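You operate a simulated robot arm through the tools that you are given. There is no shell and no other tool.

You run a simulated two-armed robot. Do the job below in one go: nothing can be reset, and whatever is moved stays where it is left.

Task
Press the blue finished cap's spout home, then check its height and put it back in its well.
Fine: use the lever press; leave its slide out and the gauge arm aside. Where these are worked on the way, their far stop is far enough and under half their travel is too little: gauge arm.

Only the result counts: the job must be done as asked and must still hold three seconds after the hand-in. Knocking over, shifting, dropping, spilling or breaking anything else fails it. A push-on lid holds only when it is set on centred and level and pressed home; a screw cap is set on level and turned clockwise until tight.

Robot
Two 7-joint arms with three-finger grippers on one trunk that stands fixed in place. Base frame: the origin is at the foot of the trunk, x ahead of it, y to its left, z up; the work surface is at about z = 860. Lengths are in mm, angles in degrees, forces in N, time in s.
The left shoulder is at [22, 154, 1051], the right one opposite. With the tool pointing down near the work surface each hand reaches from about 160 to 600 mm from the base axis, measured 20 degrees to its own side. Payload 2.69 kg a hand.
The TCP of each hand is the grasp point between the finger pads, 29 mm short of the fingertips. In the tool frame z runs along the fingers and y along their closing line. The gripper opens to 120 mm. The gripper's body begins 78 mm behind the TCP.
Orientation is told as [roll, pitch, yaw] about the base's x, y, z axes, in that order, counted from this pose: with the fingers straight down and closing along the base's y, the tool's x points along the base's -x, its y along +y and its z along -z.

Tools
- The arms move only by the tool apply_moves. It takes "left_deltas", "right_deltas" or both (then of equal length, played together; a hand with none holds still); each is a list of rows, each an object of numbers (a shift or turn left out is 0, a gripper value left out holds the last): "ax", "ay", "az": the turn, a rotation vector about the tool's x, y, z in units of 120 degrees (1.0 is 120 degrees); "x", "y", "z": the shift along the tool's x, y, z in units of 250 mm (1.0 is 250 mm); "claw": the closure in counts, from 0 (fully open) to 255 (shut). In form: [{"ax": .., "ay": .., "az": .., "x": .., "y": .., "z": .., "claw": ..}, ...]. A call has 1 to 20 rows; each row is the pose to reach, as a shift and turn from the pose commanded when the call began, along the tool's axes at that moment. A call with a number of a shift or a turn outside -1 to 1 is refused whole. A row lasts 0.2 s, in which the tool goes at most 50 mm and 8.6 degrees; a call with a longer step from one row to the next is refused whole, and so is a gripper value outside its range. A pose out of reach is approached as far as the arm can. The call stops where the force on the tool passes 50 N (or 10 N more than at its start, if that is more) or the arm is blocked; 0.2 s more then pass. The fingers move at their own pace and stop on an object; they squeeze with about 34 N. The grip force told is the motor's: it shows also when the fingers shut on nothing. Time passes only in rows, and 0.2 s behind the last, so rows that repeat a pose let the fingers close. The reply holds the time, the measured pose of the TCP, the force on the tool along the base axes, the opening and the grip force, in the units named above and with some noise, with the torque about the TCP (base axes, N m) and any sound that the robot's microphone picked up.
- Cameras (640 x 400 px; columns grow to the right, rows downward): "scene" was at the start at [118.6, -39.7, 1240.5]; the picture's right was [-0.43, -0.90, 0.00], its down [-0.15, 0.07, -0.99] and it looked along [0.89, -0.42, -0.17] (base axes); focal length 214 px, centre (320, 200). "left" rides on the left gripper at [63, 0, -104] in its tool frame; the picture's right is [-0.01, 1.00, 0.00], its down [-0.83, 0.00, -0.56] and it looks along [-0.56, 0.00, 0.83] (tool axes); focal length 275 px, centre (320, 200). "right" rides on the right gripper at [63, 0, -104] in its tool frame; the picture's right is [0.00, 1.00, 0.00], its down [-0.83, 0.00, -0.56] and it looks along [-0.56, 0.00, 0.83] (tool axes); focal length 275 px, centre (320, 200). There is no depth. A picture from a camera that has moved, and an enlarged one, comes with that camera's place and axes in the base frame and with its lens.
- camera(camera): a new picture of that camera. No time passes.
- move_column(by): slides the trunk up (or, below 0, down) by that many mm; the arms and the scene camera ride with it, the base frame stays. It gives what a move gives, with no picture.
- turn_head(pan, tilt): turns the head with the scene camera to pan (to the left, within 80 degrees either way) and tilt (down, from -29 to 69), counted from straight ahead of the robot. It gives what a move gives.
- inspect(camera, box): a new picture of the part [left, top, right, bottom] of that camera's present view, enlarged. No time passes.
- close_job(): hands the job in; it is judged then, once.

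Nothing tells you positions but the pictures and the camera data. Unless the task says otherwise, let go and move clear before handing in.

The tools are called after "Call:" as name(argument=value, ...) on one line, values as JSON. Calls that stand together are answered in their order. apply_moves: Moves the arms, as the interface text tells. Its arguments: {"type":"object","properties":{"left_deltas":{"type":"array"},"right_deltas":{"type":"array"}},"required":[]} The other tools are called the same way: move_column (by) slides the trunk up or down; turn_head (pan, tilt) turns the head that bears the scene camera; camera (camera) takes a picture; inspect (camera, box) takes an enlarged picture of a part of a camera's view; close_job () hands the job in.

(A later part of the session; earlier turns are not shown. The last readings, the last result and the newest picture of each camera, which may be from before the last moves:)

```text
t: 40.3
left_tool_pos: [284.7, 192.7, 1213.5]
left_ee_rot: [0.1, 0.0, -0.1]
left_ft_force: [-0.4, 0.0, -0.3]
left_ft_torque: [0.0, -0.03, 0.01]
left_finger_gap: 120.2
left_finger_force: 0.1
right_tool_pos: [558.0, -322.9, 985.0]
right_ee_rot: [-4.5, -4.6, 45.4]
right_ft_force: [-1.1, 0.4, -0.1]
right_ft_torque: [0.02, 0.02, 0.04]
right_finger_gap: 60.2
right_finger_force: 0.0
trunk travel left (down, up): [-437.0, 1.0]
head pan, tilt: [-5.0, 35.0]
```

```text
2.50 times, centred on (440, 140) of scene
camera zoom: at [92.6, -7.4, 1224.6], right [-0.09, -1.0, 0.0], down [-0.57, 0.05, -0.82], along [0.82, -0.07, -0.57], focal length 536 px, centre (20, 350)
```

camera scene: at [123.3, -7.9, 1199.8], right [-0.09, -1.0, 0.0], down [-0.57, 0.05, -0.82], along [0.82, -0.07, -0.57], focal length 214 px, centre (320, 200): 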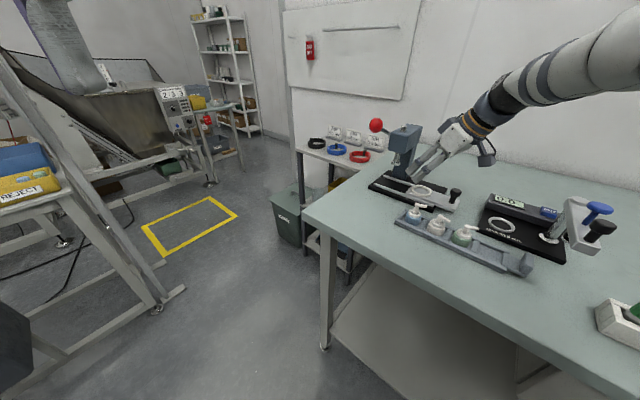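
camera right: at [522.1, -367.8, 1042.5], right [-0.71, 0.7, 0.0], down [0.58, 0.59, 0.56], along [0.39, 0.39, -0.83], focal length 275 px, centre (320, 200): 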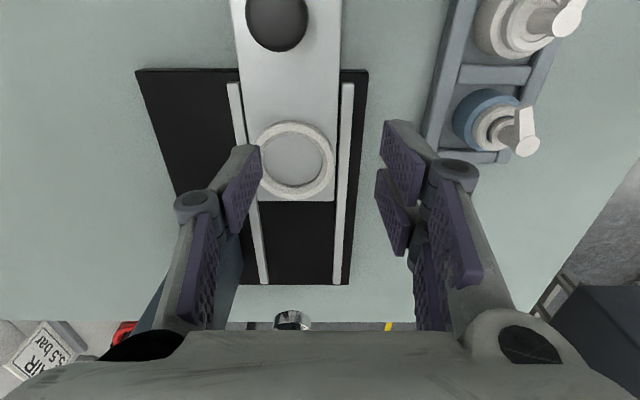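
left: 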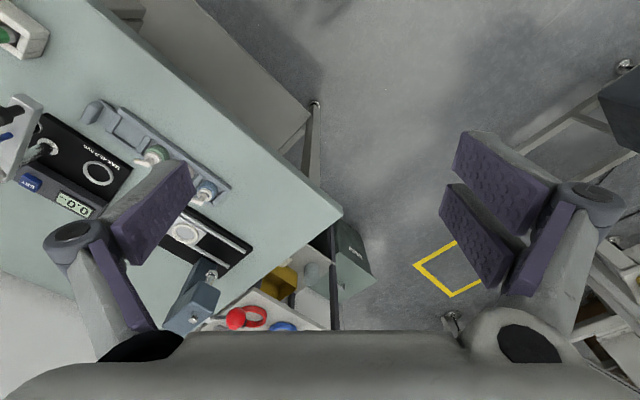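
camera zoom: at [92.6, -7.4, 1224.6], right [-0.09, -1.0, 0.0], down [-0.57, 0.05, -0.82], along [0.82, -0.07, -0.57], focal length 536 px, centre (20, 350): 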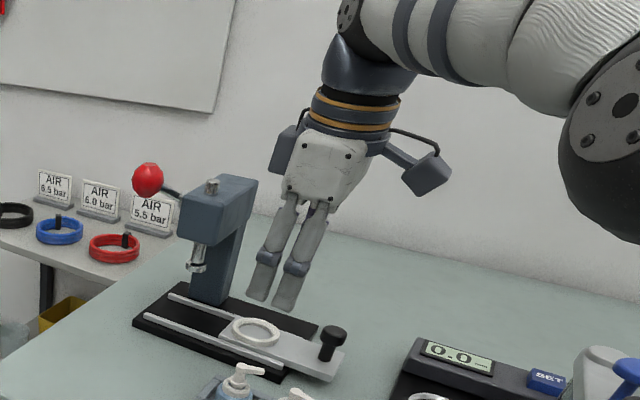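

Raising the trunk moves the shoulders back by about 30 mm, so lowering it should bring them forward. I'll back the hand off and test that.

Call:
apply_moves(right_deltas=[{"x": 0.045, "y": 0.045, "z": -0.05}, {"x": 0.09, "y": 0.09, "z": -0.1}, {"x": 0.135, "y": 0.135, "z": -0.15}, {"x": 0.18, "y": 0.18, "z": -0.2}, {"x": 0.226, "y": 0.226, "z": -0.24}, {"x": 0.226, "y": 0.226, "z": -0.24}])

Call:
move_column(by=-24)

Call:
inspect(camera="scene", box=[390, 190, 490, 255])

Call:
move_column(by=-40)

Call:
camera(camera="scene")

```text
t: 41.7
left_tool_pos: [285.2, 192.1, 1213.0]
left_ee_rot: [0.0, -0.1, 0.0]
left_ft_force: [-0.8, -0.4, -0.6]
left_ft_torque: [0.02, 0.03, 0.03]
left_finger_gap: 120.0
left_finger_force: 0.2
right_tool_pos: [472.1, -322.9, 1035.7]
right_ee_rot: [-4.6, -4.6, 45.4]
right_ft_force: [0.0, -0.4, -0.4]
right_ft_torque: [0.03, 0.0, 0.03]
right_finger_gap: 60.2
right_finger_force: 0.1
trunk travel left (down, up): [-437.0, 1.0]
head pan, tilt: [-5.0, 35.0]
```

```text
t: 42.4
left_tool_pos: [283.3, 191.0, 1189.2]
left_ee_rot: [0.0, -0.3, 0.1]
left_ft_force: [-1.1, -0.1, 1.0]
left_ft_torque: [0.02, -0.05, 0.02]
left_finger_gap: 120.0
left_finger_force: 0.0
right_tool_pos: [471.4, -322.7, 1014.1]
right_ee_rot: [-4.7, -4.6, 45.3]
right_ft_force: [0.5, 0.2, -0.4]
right_ft_torque: [0.05, -0.03, 0.03]
right_finger_gap: 60.3
right_finger_force: 0.1
trunk travel left (down, up): [-413.0, 25.0]
head pan, tilt: [-5.0, 35.0]
```

```text
6.15 times, centred on (440, 222) of scene
camera zoom: at [121.3, -7.4, 1200.2], right [-0.09, -1.0, 0.0], down [-0.57, 0.05, -0.82], along [0.82, -0.07, -0.57], focal length 1320 px, centre (-418, 62)
```

zoom: 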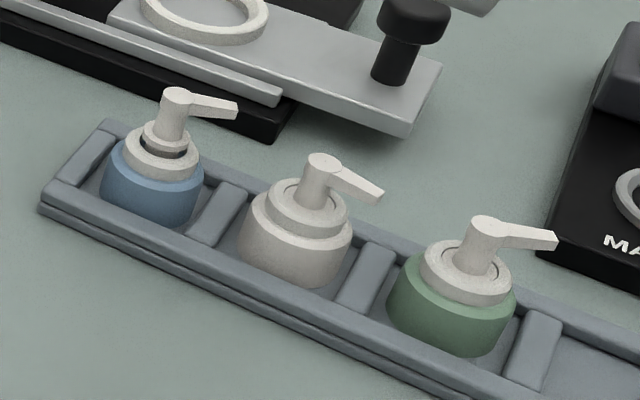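

```text
t: 43.2
left_tool_pos: [322.4, 191.6, 1105.0]
left_ee_rot: [-0.1, 7.5, 0.0]
left_ft_force: [0.6, 0.5, 0.6]
left_ft_torque: [-0.01, -0.05, -0.01]
left_finger_gap: 120.2
left_finger_force: 0.0
right_tool_pos: [473.4, -321.9, 972.8]
right_ee_rot: [-4.8, -4.5, 45.3]
right_ft_force: [-0.4, -0.3, 0.6]
right_ft_torque: [-0.01, -0.01, 0.01]
right_finger_gap: 60.6
right_finger_force: 0.0
trunk travel left (down, up): [-373.0, 65.0]
head pan, tilt: [-5.0, 35.0]
```

```text
taken
camera scene: at [154.3, -7.2, 1151.9], right [-0.09, -1.0, 0.0], down [-0.57, 0.05, -0.82], along [0.82, -0.07, -0.57], focal length 214 px, centre (320, 200)
```

scene: 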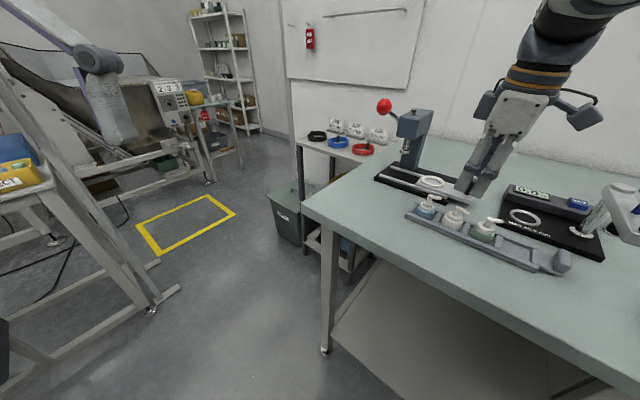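

Lowering the trunk by 40 brings the shoulders about 33 mm forward, which is what I need. The orientation drifted a little, so I'll square the tool to vertical.

Call:
apply_moves(right_deltas=[{"ax": -0.0385, "ay": 0.0385}, {"ax": -0.0385, "ay": 0.0385}])

```text
t: 43.8
left_tool_pos: [321.9, 191.5, 1105.1]
left_ee_rot: [-0.1, 7.6, 0.0]
left_ft_force: [-0.4, -0.3, 0.3]
left_ft_torque: [0.0, -0.04, 0.0]
left_finger_gap: 120.0
left_finger_force: 0.0
right_tool_pos: [471.6, -324.0, 972.5]
right_ee_rot: [0.1, 0.2, 45.2]
right_ft_force: [0.3, -0.6, 0.1]
right_ft_torque: [0.0, -0.02, 0.0]
right_finger_gap: 60.4
right_finger_force: 0.0
trunk travel left (down, up): [-373.0, 65.0]
head pan, tilt: [-5.0, 35.0]
```

Call:
apply_moves(right_deltas=[{"x": -0.063, "y": -0.067}, {"x": -0.127, "y": -0.134}, {"x": -0.19, "y": -0.2}, {"x": -0.254, "y": -0.267}, {"x": -0.317, "y": -0.334}, {"x": -0.317, "y": -0.334, "z": 0.112}, {"x": -0.317, "y": -0.334, "z": 0.112}])

Call:
camera(camera="right")

Call:
inspect(camera="scene", box=[360, 60, 540, 220])

```text
t: 45.4
left_tool_pos: [321.3, 190.4, 1105.7]
left_ee_rot: [-0.1, 7.7, 0.0]
left_ft_force: [-0.6, -0.4, -0.4]
left_ft_torque: [0.02, -0.02, 0.0]
left_finger_gap: 120.3
left_finger_force: 0.1
right_tool_pos: [573.1, -319.1, 940.2]
right_ee_rot: [0.1, 0.0, 45.0]
right_ft_force: [0.0, -0.9, 0.6]
right_ft_torque: [0.0, -0.01, 0.03]
right_finger_gap: 60.1
right_finger_force: 0.2
right hand out of reach, approached as far as the arm can: row 5, 6, 7
trunk travel left (down, up): [-373.0, 65.0]
head pan, tilt: [-5.0, 35.0]
```

```text
taken
camera right: at [531.0, -363.6, 1044.9], right [-0.71, 0.7, 0.0], down [0.59, 0.59, 0.55], along [0.39, 0.39, -0.83], focal length 275 px, centre (320, 200)
```

right: 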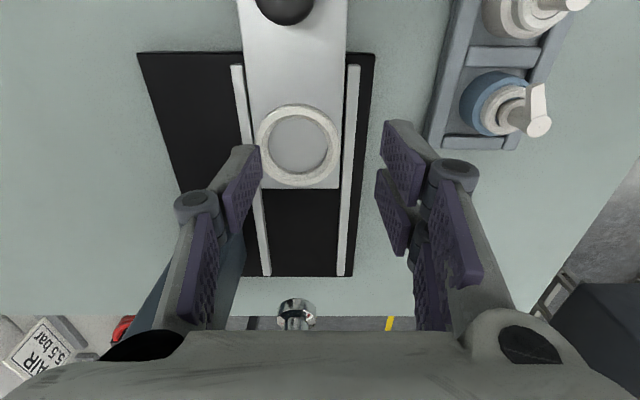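

```text
2.50 times, centred on (450, 140) of scene
camera zoom: at [154.4, -7.3, 1152.0], right [-0.09, -1.0, 0.0], down [-0.57, 0.05, -0.82], along [0.82, -0.07, -0.57], focal length 536 px, centre (-5, 350)
```

zoom: 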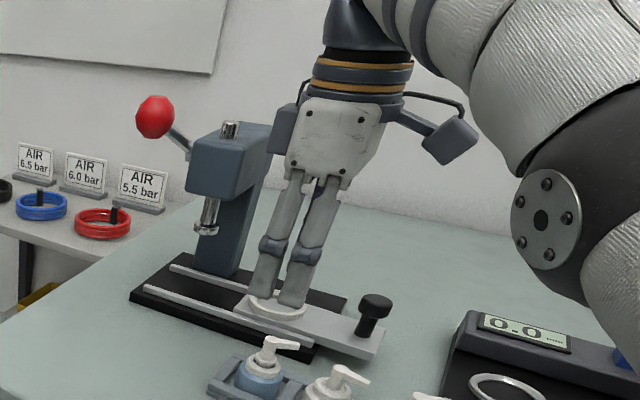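

Call:
apply_moves(right_deltas=[{"ay": -0.0333, "x": 0.007}, {"ay": -0.0333, "x": 0.007, "z": 0.05}, {"ay": -0.0333, "x": 0.007, "z": 0.1}, {"ay": -0.0333, "x": 0.007, "z": 0.1}])

Call:
camera(camera="right")

```text
t: 46.4
left_tool_pos: [321.8, 190.8, 1105.2]
left_ee_rot: [-0.2, 7.5, 0.0]
left_ft_force: [-0.3, 0.0, 0.3]
left_ft_torque: [-0.01, 0.0, 0.0]
left_finger_gap: 120.0
left_finger_force: 0.1
right_tool_pos: [573.5, -319.9, 916.0]
right_ee_rot: [-0.1, -3.9, 45.1]
right_ft_force: [-0.2, 0.0, 5.8]
right_ft_torque: [-0.17, -0.13, -0.08]
right_finger_gap: 62.1
right_finger_force: 0.9
trunk travel left (down, up): [-373.0, 65.0]
head pan, tilt: [-5.0, 35.0]
```

```text
taken
camera right: at [524.6, -370.0, 1016.4], right [-0.71, 0.7, 0.0], down [0.56, 0.56, 0.61], along [0.43, 0.43, -0.79], focal length 275 px, centre (320, 200)
```

right: 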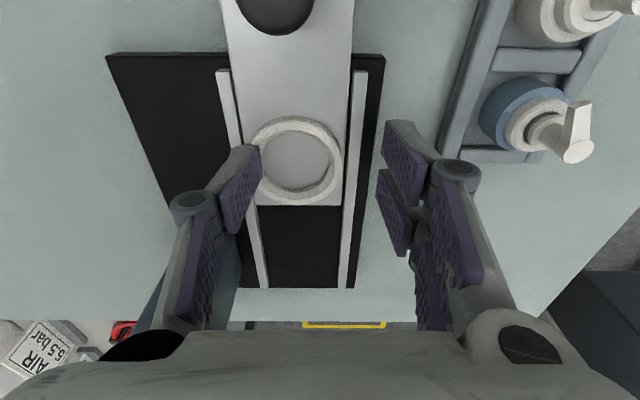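

Call:
apply_moves(right_deltas=[{"z": -0.04}, {"z": -0.06}, {"z": -0.06}])

Call:
inspect(camera="right", box=[190, 90, 450, 270])

Call:
inspect(camera="scene", box=[390, 150, 480, 210])

```text
t: 47.2
left_tool_pos: [321.8, 190.5, 1105.6]
left_ee_rot: [-0.2, 7.7, 0.0]
left_ft_force: [-1.3, 0.7, -1.0]
left_ft_torque: [0.04, -0.01, -0.03]
left_finger_gap: 120.0
left_finger_force: 0.1
right_tool_pos: [571.8, -320.5, 931.9]
right_ee_rot: [0.1, -3.8, 45.2]
right_ft_force: [0.3, -0.8, -0.3]
right_ft_torque: [0.02, -0.01, 0.0]
right_finger_gap: 60.1
right_finger_force: 0.0
trunk travel left (down, up): [-373.0, 65.0]
head pan, tilt: [-5.0, 35.0]
```

```text
2.22 times, centred on (320, 180) of right
camera zoom: at [523.7, -370.5, 1031.4], right [-0.71, 0.7, 0.0], down [0.56, 0.56, 0.61], along [0.43, 0.43, -0.79], focal length 612 px, centre (320, 244)
```

zoom: 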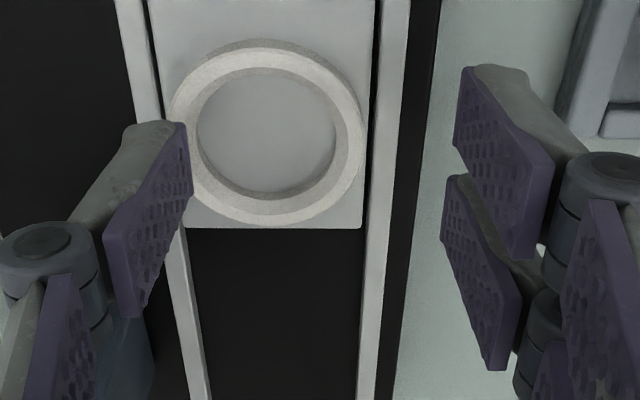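

```text
6.67 times, centred on (435, 180) of scene
camera zoom: at [154.7, -7.4, 1151.8], right [-0.09, -1.0, 0.0], down [-0.57, 0.05, -0.82], along [0.82, -0.07, -0.57], focal length 1430 px, centre (-447, 333)
```

zoom: 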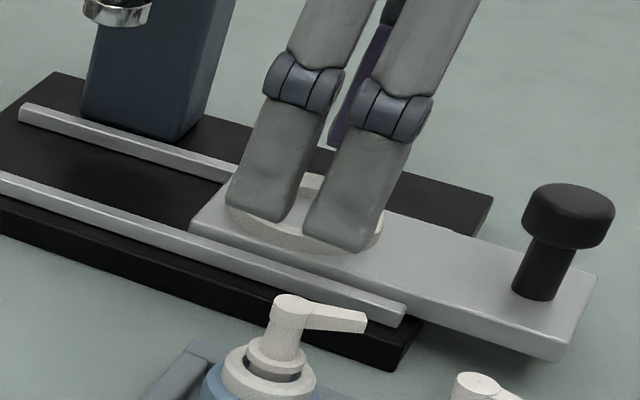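

Call:
apply_moves(right_deltas=[{"x": -0.01, "y": -0.03, "z": 0.01}, {"x": -0.021, "y": -0.0585, "z": 0.0215}, {"x": -0.021, "y": -0.0585, "z": 0.0215}])

Call:
camera(camera="right")

Call:
inspect(camera="scene", box=[380, 100, 500, 210])

```text
t: 48.0
left_tool_pos: [321.1, 190.7, 1105.0]
left_ee_rot: [-0.2, 7.6, 0.0]
left_ft_force: [-0.3, -0.1, -0.3]
left_ft_torque: [-0.02, -0.02, -0.03]
left_finger_gap: 119.8
left_finger_force: 0.0
right_tool_pos: [586.5, -326.6, 925.0]
right_ee_rot: [0.0, -3.9, 45.0]
right_ft_force: [0.0, -0.3, 0.1]
right_ft_torque: [0.03, -0.01, 0.0]
right_finger_gap: 60.4
right_finger_force: 0.1
trunk travel left (down, up): [-373.0, 65.0]
head pan, tilt: [-5.0, 35.0]
```

```text
taken
camera right: at [537.1, -377.0, 1026.1], right [-0.71, 0.7, 0.0], down [0.56, 0.56, 0.61], along [0.43, 0.43, -0.79], focal length 275 px, centre (320, 200)
```

right: 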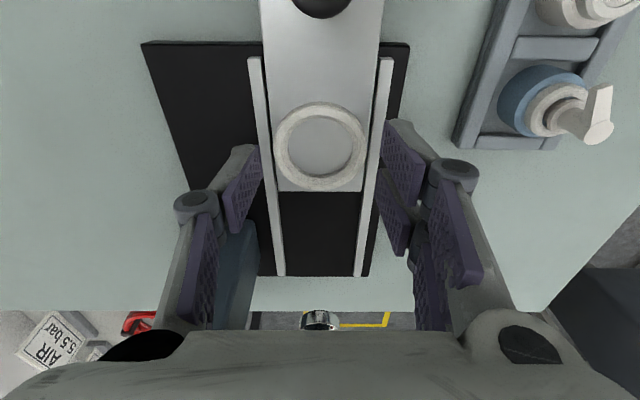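

```text
3.64 times, centred on (440, 155) of scene
camera zoom: at [154.7, -7.3, 1151.9], right [-0.09, -1.0, 0.0], down [-0.57, 0.05, -0.82], along [0.82, -0.07, -0.57], focal length 780 px, centre (-116, 364)
```

zoom: 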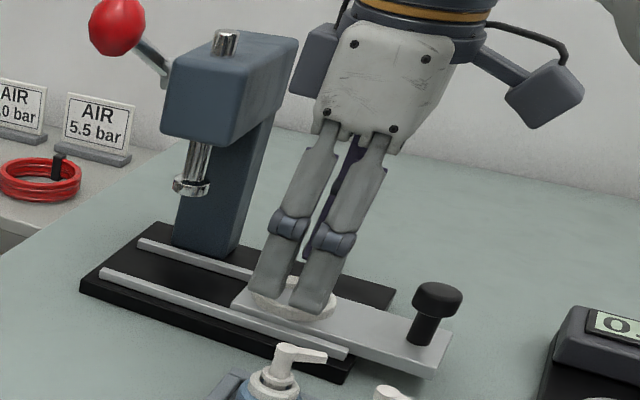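

Call:
inspect(camera="right", box=[250, 90, 390, 200])

```text
3.64 times, centred on (320, 145) of right
camera zoom: at [537.1, -377.0, 1026.1], right [-0.71, 0.7, 0.0], down [0.56, 0.56, 0.61], along [0.43, 0.43, -0.79], focal length 1001 px, centre (320, 400)
```

zoom: 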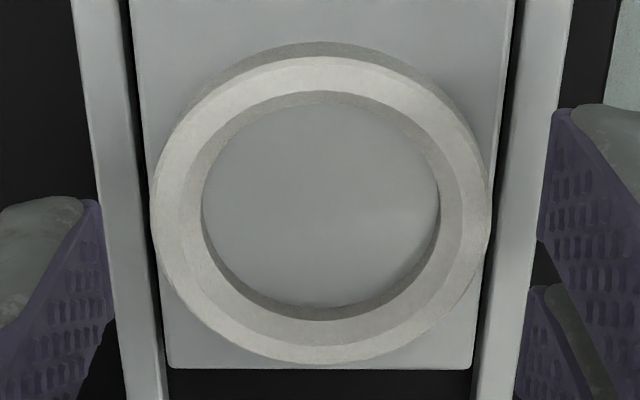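

The nest is reachable at only 4° of tilt. I'll return above the blue cap with this orientation and look for centring.

Call:
apply_moves(right_deltas=[{"z": -0.08}, {"x": 0.016, "y": 0.0923, "z": -0.16}, {"x": 0.032, "y": 0.185, "z": -0.16}, {"x": 0.049, "y": 0.277, "z": -0.16}, {"x": 0.065, "y": 0.37, "z": -0.16}, {"x": 0.081, "y": 0.4615, "z": -0.16}, {"x": 0.081, "y": 0.4615, "z": -0.16}])

Call:
camera(camera="right")

Call:
inspect(camera="right", box=[260, 70, 380, 170])

Call:
inspect(camera="scene", box=[390, 180, 490, 270])

```text
t: 49.6
left_tool_pos: [322.7, 189.9, 1105.1]
left_ee_rot: [-0.2, 7.6, 0.0]
left_ft_force: [-0.3, -0.1, 0.4]
left_ft_torque: [0.0, -0.02, -0.01]
left_finger_gap: 120.1
left_finger_force: 0.0
right_tool_pos: [488.8, -264.9, 961.1]
right_ee_rot: [0.9, -3.0, 44.9]
right_ft_force: [0.5, -0.5, 0.1]
right_ft_torque: [-0.01, 0.01, 0.03]
right_finger_gap: 60.3
right_finger_force: 0.1
right hand out of reach, approached as far as the arm can: row 1, 6
trunk travel left (down, up): [-373.0, 65.0]
head pan, tilt: [-5.0, 35.0]
```

```text
taken
camera right: at [443.3, -315.8, 1061.7], right [-0.71, 0.7, 0.02], down [0.57, 0.56, 0.6], along [0.41, 0.44, -0.8], focal length 275 px, centre (320, 200)
```

right: 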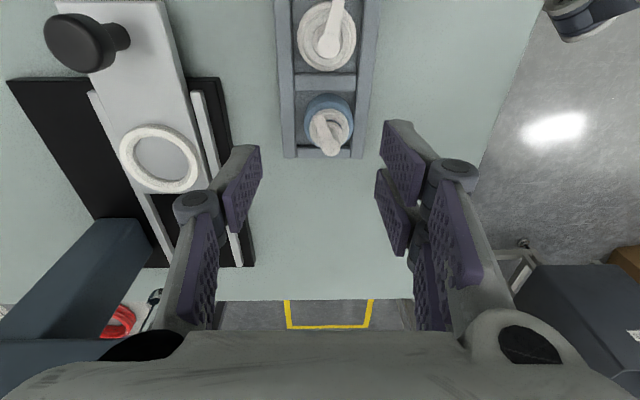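

```text
4.00 times, centred on (320, 120) of right
camera zoom: at [443.3, -315.8, 1061.7], right [-0.71, 0.7, 0.02], down [0.57, 0.56, 0.6], along [0.41, 0.44, -0.8], focal length 1101 px, centre (320, 520)
```

zoom: 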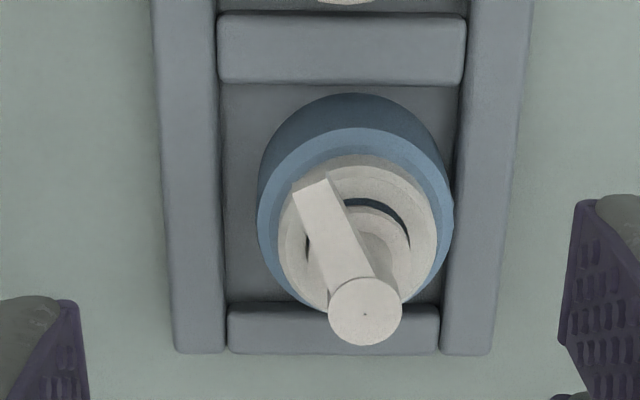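

```text
4.44 times, centred on (440, 225) of scene
camera zoom: at [154.5, -7.9, 1151.9], right [-0.09, -1.0, 0.0], down [-0.57, 0.05, -0.82], along [0.82, -0.07, -0.57], focal length 953 px, centre (-213, 89)
```

zoom: 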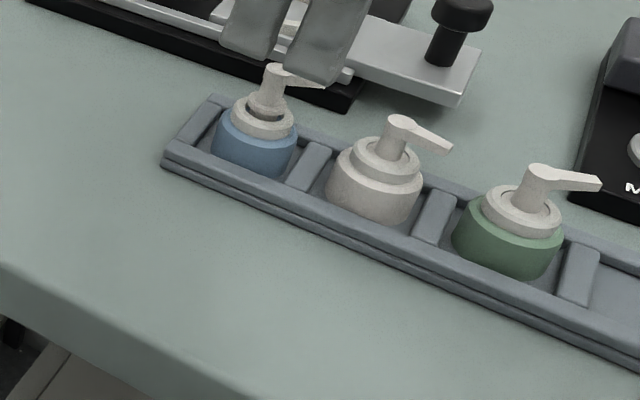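

Call:
move_column(by=30)

Call:
apply_moves(right_deltas=[{"ax": 0.0, "z": 0.06}, {"ax": 0.0, "z": 0.12}, {"ax": 0.0, "z": 0.12}])

```text
t: 50.4
left_tool_pos: [324.7, 189.8, 1134.4]
left_ee_rot: [-0.2, 7.7, 0.0]
left_ft_force: [-0.3, -0.5, 0.0]
left_ft_torque: [-0.03, 0.05, 0.01]
left_finger_gap: 120.1
left_finger_force: 0.0
right_tool_pos: [490.2, -261.9, 994.3]
right_ee_rot: [0.1, -3.8, 45.0]
right_ft_force: [-0.4, 0.0, -0.8]
right_ft_torque: [0.03, -0.02, 0.0]
right_finger_gap: 60.4
right_finger_force: 0.1
trunk travel left (down, up): [-403.0, 35.0]
head pan, tilt: [-5.0, 35.0]
```

```text
t: 51.2
left_tool_pos: [322.3, 189.8, 1134.6]
left_ee_rot: [-0.2, 7.7, 0.0]
left_ft_force: [0.1, -0.4, 0.2]
left_ft_torque: [0.04, 0.01, 0.01]
left_finger_gap: 120.1
left_finger_force: 0.0
right_tool_pos: [490.4, -259.5, 965.4]
right_ee_rot: [0.0, -3.8, 45.0]
right_ft_force: [0.4, 0.3, 0.3]
right_ft_torque: [-0.02, -0.02, 0.02]
right_finger_gap: 60.3
right_finger_force: 0.0
trunk travel left (down, up): [-403.0, 35.0]
head pan, tilt: [-5.0, 35.0]
```

Call:
inspect(camera="right", box=[260, 70, 380, 170])

Call:
camera(camera="right")

```text
4.00 times, centred on (320, 120) of right
camera zoom: at [442.1, -310.7, 1064.4], right [-0.71, 0.7, 0.0], down [0.56, 0.56, 0.61], along [0.43, 0.43, -0.79], focal length 1101 px, centre (320, 520)
```

zoom: 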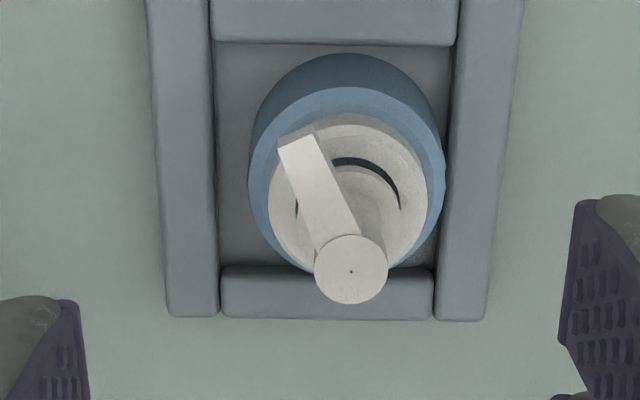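

```text
taken
camera right: at [442.1, -310.7, 1064.4], right [-0.71, 0.7, 0.0], down [0.56, 0.56, 0.61], along [0.43, 0.43, -0.79], focal length 275 px, centre (320, 200)
```

right: 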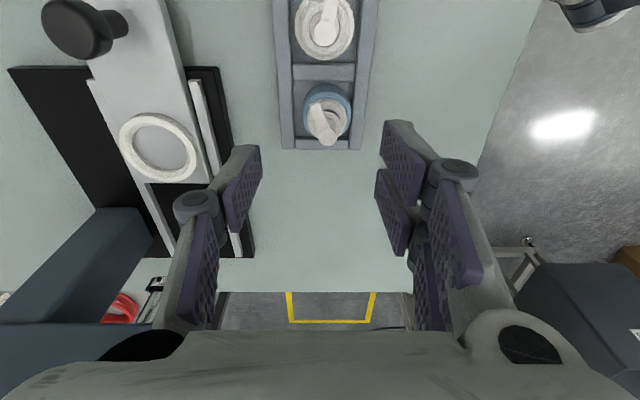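

Call:
apply_moves(right_deltas=[{"x": 0.006, "y": 0.018, "claw": 145}, {"x": 0.006, "y": 0.018}, {"x": 0.0142, "y": 0.018, "z": 0.12}, {"x": 0.0198, "y": 0.018, "z": 0.2}, {"x": 0.0198, "y": 0.018, "z": 0.2}])

Call:
inspect(camera="right", box=[210, 70, 430, 240])

Call:
inspect(camera="scene", box=[390, 160, 470, 230])

```text
t: 52.4
left_tool_pos: [322.5, 191.2, 1136.2]
left_ee_rot: [-0.1, 7.6, 0.0]
left_ft_force: [0.5, -0.2, -0.2]
left_ft_torque: [0.02, -0.01, 0.04]
left_finger_gap: 119.9
left_finger_force: 0.1
right_tool_pos: [486.9, -258.6, 915.3]
right_ee_rot: [0.0, -3.8, 45.1]
right_ft_force: [1.0, 0.2, 0.4]
right_ft_torque: [0.0, 0.02, -0.01]
right_finger_gap: 51.5
right_finger_force: 0.1
trunk travel left (down, up): [-403.0, 35.0]
head pan, tilt: [-5.0, 35.0]
```

```text
2.35 times, centred on (320, 155) of right
camera zoom: at [438.5, -307.9, 1014.9], right [-0.71, 0.7, 0.0], down [0.56, 0.56, 0.61], along [0.43, 0.43, -0.79], focal length 648 px, centre (320, 306)
```

zoom: 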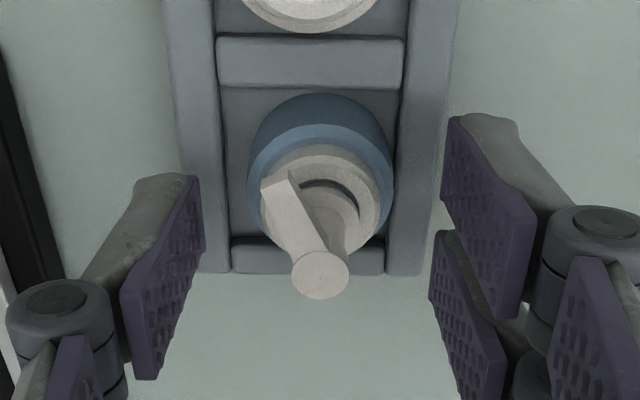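

```text
5.71 times, centred on (430, 195) of scene
camera zoom: at [132.2, -7.4, 1188.3], right [-0.09, -1.0, 0.0], down [-0.57, 0.05, -0.82], along [0.82, -0.07, -0.57], focal length 1226 px, centre (-309, 229)
```

zoom: 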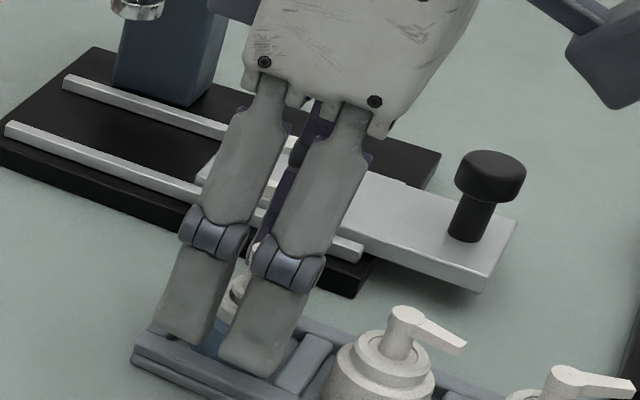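

Call:
apply_moves(right_deltas=[{"x": 0.0014, "z": 0.02}, {"x": 0.0028, "z": 0.0407}, {"x": 0.0028, "z": 0.0407, "claw": 165}, {"x": 0.0028, "z": 0.0407, "claw": 176}])

Call:
inspect(camera="right", box=[210, 70, 430, 240])

Call:
inspect(camera="scene", box=[390, 180, 450, 230])

```text
t: 53.4
left_tool_pos: [321.8, 190.9, 1136.3]
left_ee_rot: [-0.3, 7.7, 0.0]
left_ft_force: [1.0, -0.6, -0.4]
left_ft_torque: [-0.01, 0.03, -0.02]
left_finger_gap: 120.2
left_finger_force: 0.0
right_tool_pos: [485.6, -256.5, 905.9]
right_ee_rot: [0.1, -4.0, 45.1]
right_ft_force: [-0.1, -0.5, 0.7]
right_ft_torque: [-0.03, -0.01, 0.02]
right_finger_gap: 37.0
right_finger_force: 0.1
trunk travel left (down, up): [-403.0, 35.0]
head pan, tilt: [-5.0, 35.0]
```

```text
2.35 times, centred on (320, 155) of right
camera zoom: at [438.4, -308.2, 1004.7], right [-0.71, 0.7, 0.0], down [0.56, 0.56, 0.61], along [0.43, 0.43, -0.79], focal length 648 px, centre (320, 306)
```

zoom: 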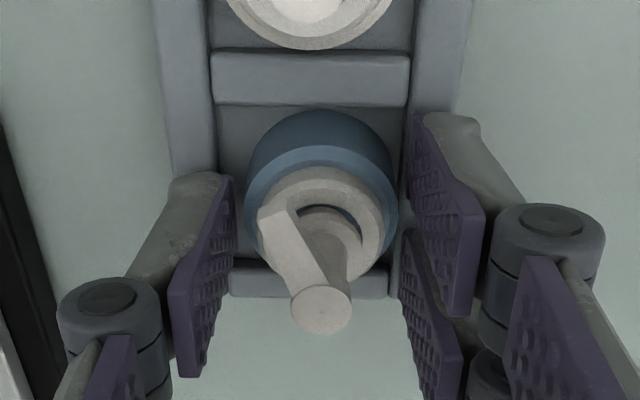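

```text
8.00 times, centred on (420, 205) of scene
camera zoom: at [132.3, -7.4, 1188.3], right [-0.09, -1.0, 0.0], down [-0.57, 0.05, -0.82], along [0.82, -0.07, -0.57], focal length 1716 px, centre (-480, 160)
```

zoom: 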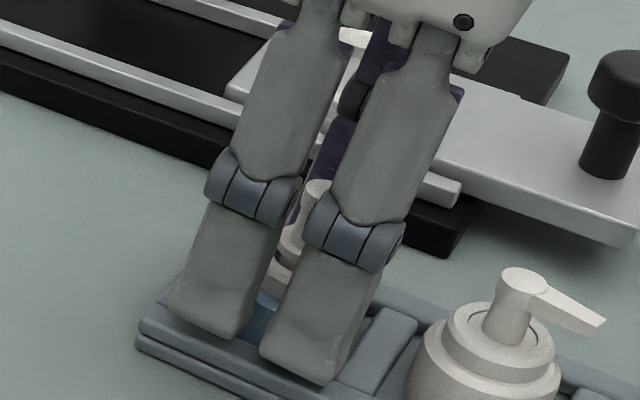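

Call:
apply_moves(right_deltas=[{"claw": 182}, {"claw": 190}, {"claw": 200}, {"claw": 200}])

Call:
inspect(camera="right", box=[210, 70, 430, 240])

Call:
inspect(camera="scene", box=[390, 180, 450, 230])

```text
t: 54.4
left_tool_pos: [322.3, 190.9, 1135.8]
left_ee_rot: [-0.2, 7.6, 0.0]
left_ft_force: [-0.4, -0.5, -0.5]
left_ft_torque: [-0.03, 0.0, -0.01]
left_finger_gap: 119.9
left_finger_force: 0.0
right_tool_pos: [485.8, -257.3, 905.3]
right_ee_rot: [0.1, -4.0, 45.1]
right_ft_force: [0.6, 0.6, 0.4]
right_ft_torque: [0.02, 0.01, -0.04]
right_finger_gap: 31.1
right_finger_force: 9.9
trunk travel left (down, up): [-403.0, 35.0]
head pan, tilt: [-5.0, 35.0]
```

```text
2.35 times, centred on (320, 155) of right
camera zoom: at [438.5, -308.2, 1004.8], right [-0.71, 0.7, 0.0], down [0.56, 0.56, 0.61], along [0.43, 0.43, -0.79], focal length 648 px, centre (320, 306)
```

zoom: 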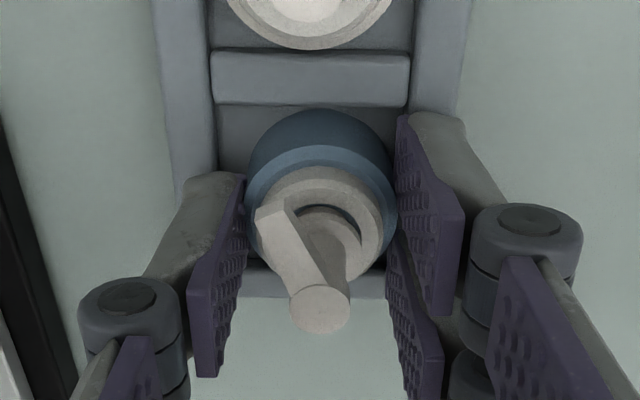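

```text
8.00 times, centred on (420, 205) of scene
camera zoom: at [132.3, -7.4, 1188.3], right [-0.09, -1.0, 0.0], down [-0.57, 0.05, -0.82], along [0.82, -0.07, -0.57], focal length 1716 px, centre (-480, 160)
```

zoom: 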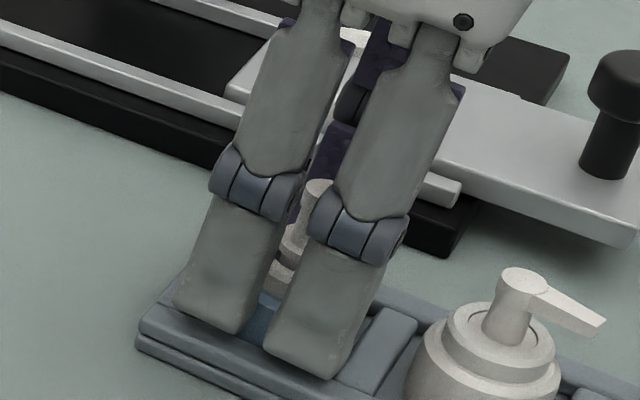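

The cap is gripped at a gap of 31 mm with no rail contact. I'll squeeze fully and lift a little.

Call:
apply_moves(right_deltas=[{"claw": 230}, {"claw": 255}, {"claw": 255}, {"claw": 255, "x": -0.0027, "z": -0.04}, {"claw": 255, "x": -0.0068, "z": -0.1}, {"claw": 255, "x": -0.0068, "z": -0.1}])

Call:
inspect(camera="right", box=[210, 70, 430, 240])

Call:
inspect(camera="scene", box=[385, 160, 465, 230])

```text
t: 55.8
left_tool_pos: [322.7, 190.4, 1136.1]
left_ee_rot: [-0.3, 7.7, 0.0]
left_ft_force: [0.0, 0.7, 0.0]
left_ft_torque: [0.02, 0.0, 0.01]
left_finger_gap: 119.9
left_finger_force: 0.0
right_tool_pos: [486.0, -257.9, 929.5]
right_ee_rot: [0.1, -3.9, 45.1]
right_ft_force: [-0.3, -0.8, -0.3]
right_ft_torque: [-0.01, 0.01, 0.04]
right_finger_gap: 31.3
right_finger_force: 9.9
trunk travel left (down, up): [-403.0, 35.0]
head pan, tilt: [-5.0, 35.0]
```

```text
2.35 times, centred on (320, 155) of right
camera zoom: at [438.0, -307.8, 1029.9], right [-0.71, 0.7, 0.0], down [0.56, 0.56, 0.61], along [0.43, 0.43, -0.79], focal length 648 px, centre (320, 306)
```

zoom: 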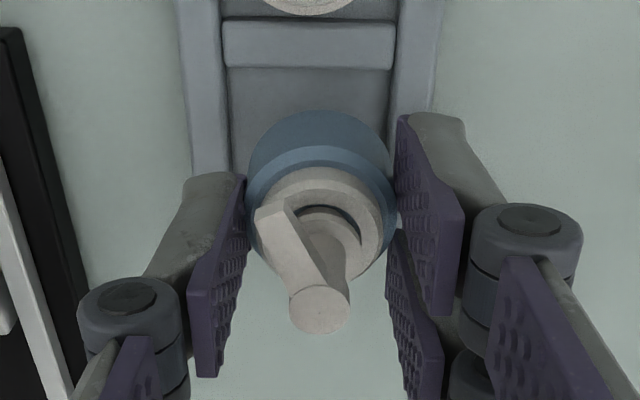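

```text
5.71 times, centred on (425, 195) of scene
camera zoom: at [132.4, -7.4, 1188.2], right [-0.09, -1.0, 0.0], down [-0.57, 0.05, -0.82], along [0.82, -0.07, -0.57], focal length 1226 px, centre (-280, 229)
```

zoom: 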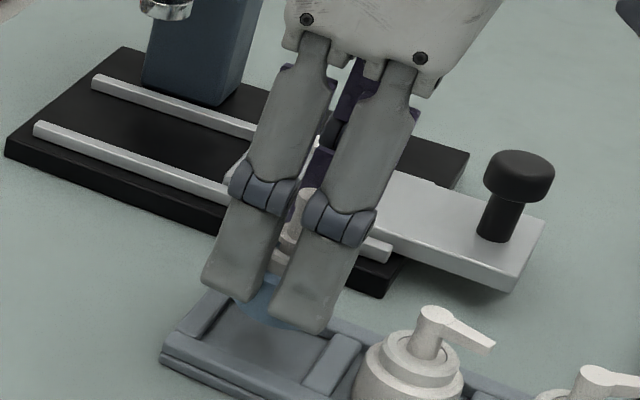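

The cap is held securely and upright. I'll raise it, carry it part-way toward the press, then lower the trunk to gain reach.

Call:
apply_moves(right_deltas=[{"x": -0.006, "z": -0.09}, {"x": -0.0123, "z": -0.18}, {"x": -0.02, "y": -0.08, "z": -0.18}, {"x": -0.028, "y": -0.165, "z": -0.179}, {"x": -0.036, "y": -0.25, "z": -0.178}, {"x": -0.0448, "y": -0.3295, "z": -0.178}, {"x": -0.0448, "y": -0.3295, "z": -0.178}])

Call:
move_column(by=-35)

Call:
camera(camera="right")

Call:
inspect(camera="scene", box=[380, 110, 500, 220])

```text
t: 57.4
left_tool_pos: [321.9, 190.4, 1135.5]
left_ee_rot: [-0.1, 7.6, 0.0]
left_ft_force: [0.3, 0.0, 0.5]
left_ft_torque: [-0.04, 0.0, -0.02]
left_finger_gap: 120.0
left_finger_force: 0.1
right_tool_pos: [548.7, -310.8, 975.4]
right_ee_rot: [0.2, -4.0, 45.0]
right_ft_force: [0.1, -0.3, -0.5]
right_ft_torque: [0.02, -0.03, -0.02]
right_finger_gap: 31.2
right_finger_force: 10.1
trunk travel left (down, up): [-403.0, 35.0]
head pan, tilt: [-5.0, 35.0]
```

```text
t: 58.2
left_tool_pos: [324.1, 189.7, 1098.0]
left_ee_rot: [-0.3, 7.8, 0.0]
left_ft_force: [-0.4, -0.6, -0.2]
left_ft_torque: [-0.01, 0.0, -0.01]
left_finger_gap: 120.1
left_finger_force: 0.0
right_tool_pos: [550.2, -309.2, 940.0]
right_ee_rot: [0.1, -3.9, 45.1]
right_ft_force: [-1.4, 0.3, 1.1]
right_ft_torque: [0.02, -0.03, 0.03]
right_finger_gap: 30.9
right_finger_force: 10.1
trunk travel left (down, up): [-368.0, 70.0]
head pan, tilt: [-5.0, 35.0]
```

```text
taken
camera right: at [501.5, -360.6, 1039.9], right [-0.71, 0.7, 0.0], down [0.56, 0.56, 0.61], along [0.43, 0.43, -0.79], focal length 275 px, centre (320, 200)
```

right: 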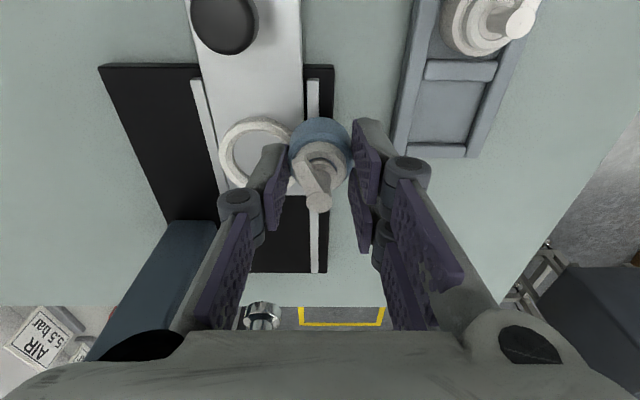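

```text
3.64 times, centred on (440, 165) of scene
camera zoom: at [157.5, -7.4, 1145.8], right [-0.09, -1.0, 0.0], down [-0.57, 0.05, -0.82], along [0.82, -0.07, -0.57], focal length 780 px, centre (-116, 327)
```

zoom: 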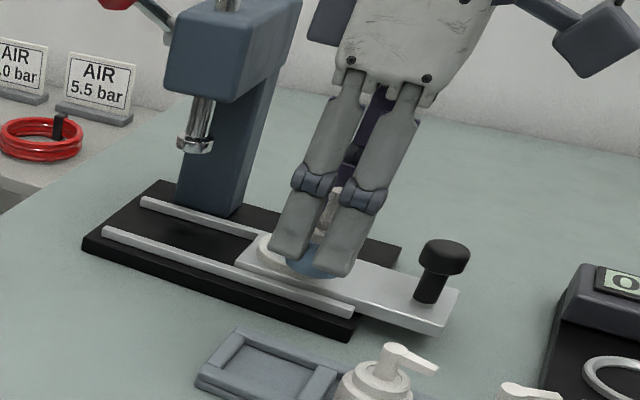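

Call:
apply_moves(right_deltas=[{"x": -0.02, "y": -0.05, "z": 0.003}, {"x": -0.045, "y": -0.1, "z": 0.006}, {"x": -0.067, "y": -0.1505, "z": 0.01}, {"x": -0.067, "y": -0.1505, "z": 0.0367}, {"x": -0.067, "y": -0.1505, "z": 0.0367}])

Call:
camera(camera="right")

Call:
inspect(camera="right", box=[230, 80, 410, 230])

Call:
inspect(camera="scene", box=[400, 150, 470, 200])

```text
t: 59.4
left_tool_pos: [323.3, 190.9, 1096.7]
left_ee_rot: [-0.2, 7.8, 0.0]
left_ft_force: [1.1, -0.4, 0.1]
left_ft_torque: [0.03, 0.01, 0.02]
left_finger_gap: 120.1
left_finger_force: 0.1
right_tool_pos: [585.2, -324.5, 931.7]
right_ee_rot: [0.1, -3.9, 45.0]
right_ft_force: [0.1, -1.1, 0.4]
right_ft_torque: [0.0, 0.0, -0.01]
right_finger_gap: 31.1
right_finger_force: 9.8
right hand out of reach, approached as far as the arm can: row 3, 4
trunk travel left (down, up): [-368.0, 70.0]
head pan, tilt: [-5.0, 35.0]
```

```text
taken
camera right: at [536.6, -374.4, 1030.6], right [-0.71, 0.7, 0.0], down [0.56, 0.56, 0.61], along [0.43, 0.43, -0.79], focal length 275 px, centre (320, 200)
```

right: 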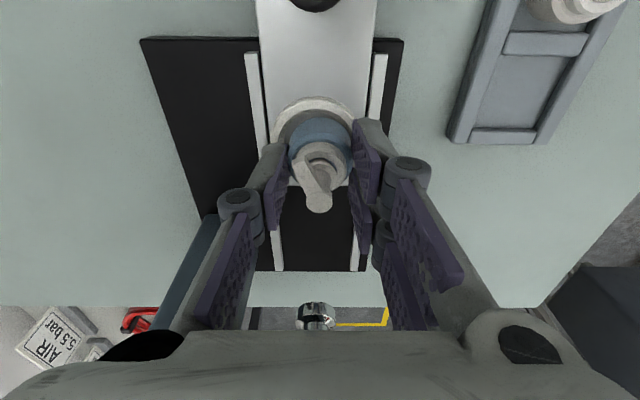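

```text
2.67 times, centred on (320, 155) of right
camera zoom: at [536.6, -374.4, 1030.6], right [-0.71, 0.7, 0.0], down [0.56, 0.56, 0.61], along [0.43, 0.43, -0.79], focal length 734 px, centre (320, 320)
```

zoom: 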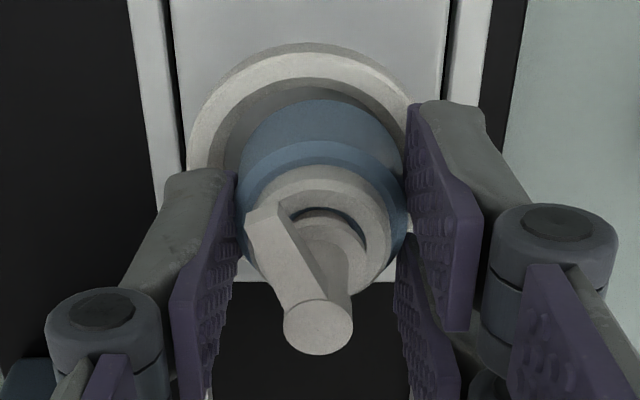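

```text
8.00 times, centred on (435, 175) of scene
camera zoom: at [157.5, -7.3, 1145.9], right [-0.09, -1.0, 0.0], down [-0.57, 0.05, -0.82], along [0.82, -0.07, -0.57], focal length 1716 px, centre (-600, 400)
```

zoom: 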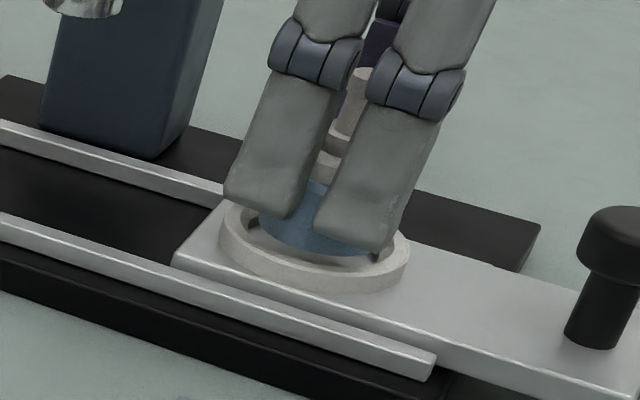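

Call:
apply_moves(right_deltas=[{"z": 0.012}, {"z": 0.012}, {"z": 0.012}])

Call:
inspect(camera="right", box=[230, 80, 410, 230])

```text
t: 60.2
left_tool_pos: [322.9, 190.5, 1098.5]
left_ee_rot: [-0.3, 7.8, 0.0]
left_ft_force: [-0.4, -0.1, -0.2]
left_ft_torque: [-0.04, 0.01, -0.04]
left_finger_gap: 120.2
left_finger_force: 0.1
right_tool_pos: [587.2, -323.1, 927.9]
right_ee_rot: [-0.1, -4.0, 45.1]
right_ft_force: [-0.8, 0.2, -0.7]
right_ft_torque: [-0.03, -0.03, 0.01]
right_finger_gap: 31.2
right_finger_force: 10.1
trunk travel left (down, up): [-368.0, 70.0]
head pan, tilt: [-5.0, 35.0]
```

```text
2.67 times, centred on (320, 155) of right
camera zoom: at [538.2, -374.1, 1027.6], right [-0.71, 0.7, 0.0], down [0.56, 0.56, 0.61], along [0.43, 0.43, -0.79], focal length 734 px, centre (320, 320)
```

zoom: 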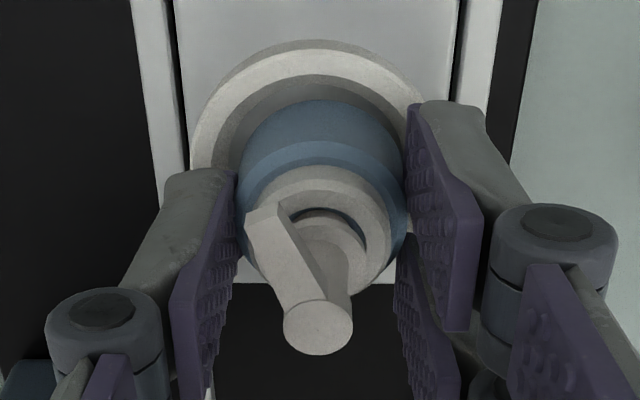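

Call:
apply_moves(right_deltas=[{"x": -0.003, "y": -0.006, "z": 0.008}, {"x": -0.003, "y": -0.006, "z": 0.016}, {"x": -0.003, "y": -0.006, "z": 0.016}])

Call:
inspect(camera="right", box=[230, 80, 410, 230])

Call:
inspect(camera="scene", box=[400, 150, 470, 200])

```text
t: 61.0
left_tool_pos: [323.1, 191.0, 1097.1]
left_ee_rot: [-0.3, 7.9, 0.1]
left_ft_force: [0.9, -0.4, -0.4]
left_ft_torque: [0.03, -0.01, 0.02]
left_finger_gap: 120.0
left_finger_force: 0.1
right_tool_pos: [586.8, -323.9, 921.1]
right_ee_rot: [0.2, -3.9, 45.2]
right_ft_force: [0.0, -0.8, -0.6]
right_ft_torque: [-0.06, -0.05, 0.0]
right_finger_gap: 30.7
right_finger_force: 10.2
right hand out of reach, approached as far as the arm can: row 1, 2, 3
trunk travel left (down, up): [-368.0, 70.0]
head pan, tilt: [-5.0, 35.0]
```

```text
2.67 times, centred on (320, 155) of right
camera zoom: at [538.0, -373.7, 1022.7], right [-0.71, 0.7, 0.0], down [0.56, 0.56, 0.61], along [0.43, 0.43, -0.79], focal length 734 px, centre (320, 320)
```

zoom: 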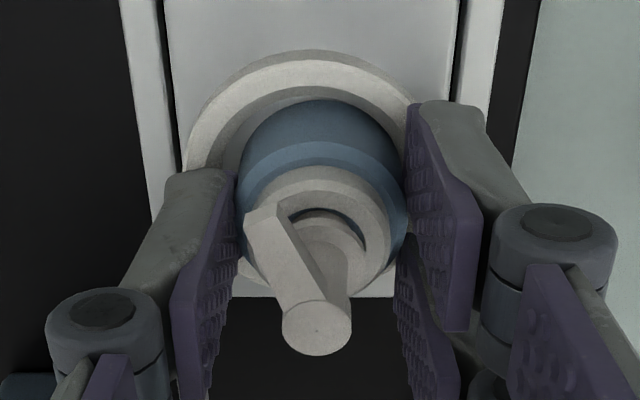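

```text
8.00 times, centred on (435, 175) of scene
camera zoom: at [157.8, -7.6, 1145.8], right [-0.09, -1.0, 0.0], down [-0.57, 0.05, -0.82], along [0.82, -0.07, -0.57], focal length 1716 px, centre (-600, 400)
```

zoom: 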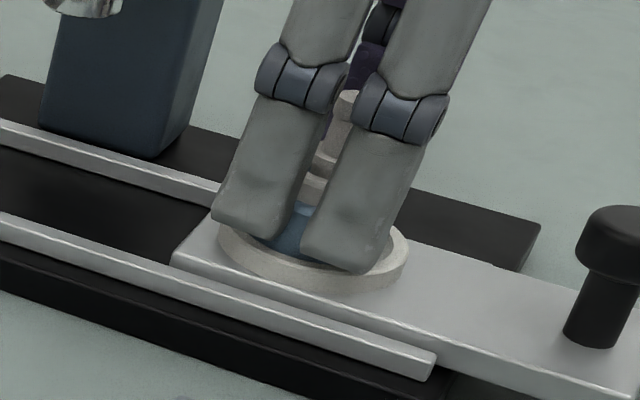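

The cap sits inside the ring mouth about 3 mm off centre, because the hand is at the edge of its reach. Yawing the hand 20° about vertical gains reach, so I'll do that with a slight lift.

Call:
apply_moves(right_deltas=[{"z": -0.012}, {"ax": 0.0038, "az": 0.0554, "z": -0.012}, {"ax": 0.0075, "az": 0.1109, "z": -0.012}, {"ax": 0.0113, "az": 0.1663, "z": -0.012}, {"ax": 0.0113, "az": 0.1663, "z": -0.012}])

Call:
inspect(camera="right", box=[230, 80, 410, 230])

Call:
camera(camera="right")

```text
t: 62.2
left_tool_pos: [322.7, 189.8, 1096.6]
left_ee_rot: [-0.3, 7.8, -0.1]
left_ft_force: [0.2, -0.2, 0.6]
left_ft_torque: [-0.03, -0.02, -0.01]
left_finger_gap: 120.1
left_finger_force: 0.2
right_tool_pos: [586.1, -324.3, 925.7]
right_ee_rot: [0.0, -3.7, 25.0]
right_ft_force: [-0.4, 0.0, -0.7]
right_ft_torque: [-0.02, 0.02, 0.01]
right_finger_gap: 31.1
right_finger_force: 10.4
trunk travel left (down, up): [-368.0, 70.0]
head pan, tilt: [-5.0, 35.0]
```

```text
2.67 times, centred on (320, 155) of right
camera zoom: at [523.4, -353.7, 1026.2], right [-0.43, 0.9, 0.0], down [0.72, 0.34, 0.61], along [0.55, 0.26, -0.79], focal length 734 px, centre (320, 320)
```

zoom: 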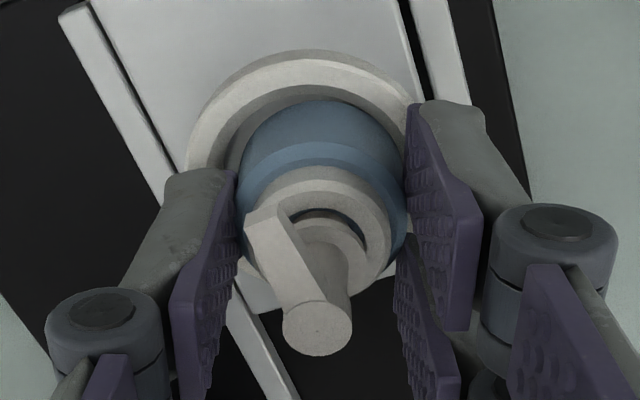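

```text
taken
camera right: at [523.4, -353.7, 1026.2], right [-0.43, 0.9, 0.0], down [0.72, 0.34, 0.61], along [0.55, 0.26, -0.79], focal length 275 px, centre (320, 200)
```

right: 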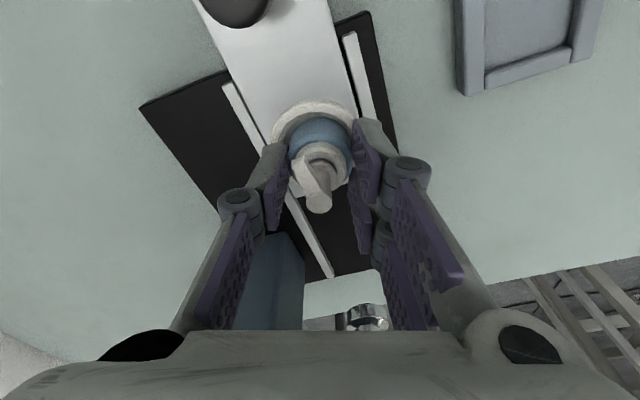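

Call:
apply_moves(right_deltas=[{"x": -0.0068, "y": -0.0096}, {"x": -0.0068, "y": -0.0096}])

Call:
inspect(camera="right", box=[260, 80, 380, 180])

```text
t: 62.8
left_tool_pos: [323.5, 190.3, 1097.4]
left_ee_rot: [-0.3, 7.8, 0.1]
left_ft_force: [0.4, -0.3, -1.1]
left_ft_torque: [-0.03, -0.01, -0.03]
left_finger_gap: 119.9
left_finger_force: 0.0
right_tool_pos: [588.6, -324.5, 926.8]
right_ee_rot: [0.1, -3.9, 25.1]
right_ft_force: [-0.3, -0.1, -0.1]
right_ft_torque: [0.01, 0.0, 0.02]
right_finger_gap: 31.0
right_finger_force: 10.0
trunk travel left (down, up): [-368.0, 70.0]
head pan, tilt: [-5.0, 35.0]
```

```text
4.00 times, centred on (320, 130) of right
camera zoom: at [526.2, -355.3, 1026.5], right [-0.43, 0.9, 0.0], down [0.72, 0.34, 0.61], along [0.55, 0.26, -0.79], focal length 1101 px, centre (320, 480)
```

zoom: 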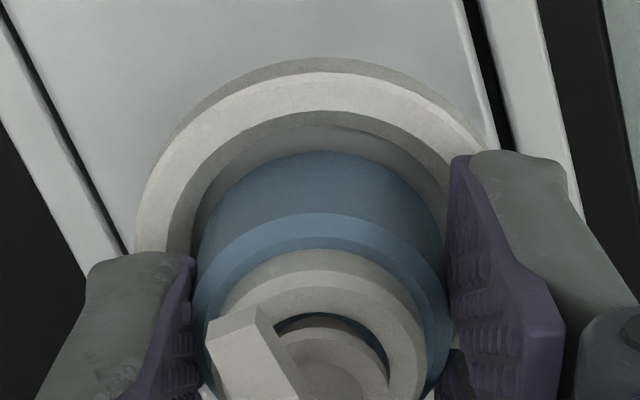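

Centred now. Lowering onto the slide in small steps while watching the force.

Call:
apply_moves(right_deltas=[{"z": 0.008}, {"z": 0.016}, {"z": 0.016}])

Call:
apply_moves(right_deltas=[{"z": 0.004}, {"z": 0.004}])

```text
t: 63.6
left_tool_pos: [323.0, 190.8, 1098.0]
left_ee_rot: [-0.3, 7.9, 0.0]
left_ft_force: [0.7, -0.4, -0.1]
left_ft_torque: [0.0, 0.03, 0.01]
left_finger_gap: 119.7
left_finger_force: 0.1
right_tool_pos: [586.9, -325.9, 922.3]
right_ee_rot: [-0.1, -3.9, 25.2]
right_ft_force: [-0.7, 0.4, 0.0]
right_ft_torque: [0.01, 0.04, 0.02]
right_finger_gap: 31.3
right_finger_force: 10.2
trunk travel left (down, up): [-368.0, 70.0]
head pan, tilt: [-5.0, 35.0]
```

```text
t: 64.2
left_tool_pos: [324.1, 190.1, 1096.8]
left_ee_rot: [-0.3, 7.8, 0.1]
left_ft_force: [0.4, -0.5, 1.0]
left_ft_torque: [-0.01, -0.02, -0.01]
left_finger_gap: 120.1
left_finger_force: 0.1
right_tool_pos: [589.3, -325.1, 922.0]
right_ee_rot: [0.0, -3.8, 25.1]
right_ft_force: [-0.3, -1.3, 2.0]
right_ft_torque: [-0.02, 0.01, -0.03]
right_finger_gap: 30.9
right_finger_force: 10.0
trunk travel left (down, up): [-368.0, 70.0]
head pan, tilt: [-5.0, 35.0]
```

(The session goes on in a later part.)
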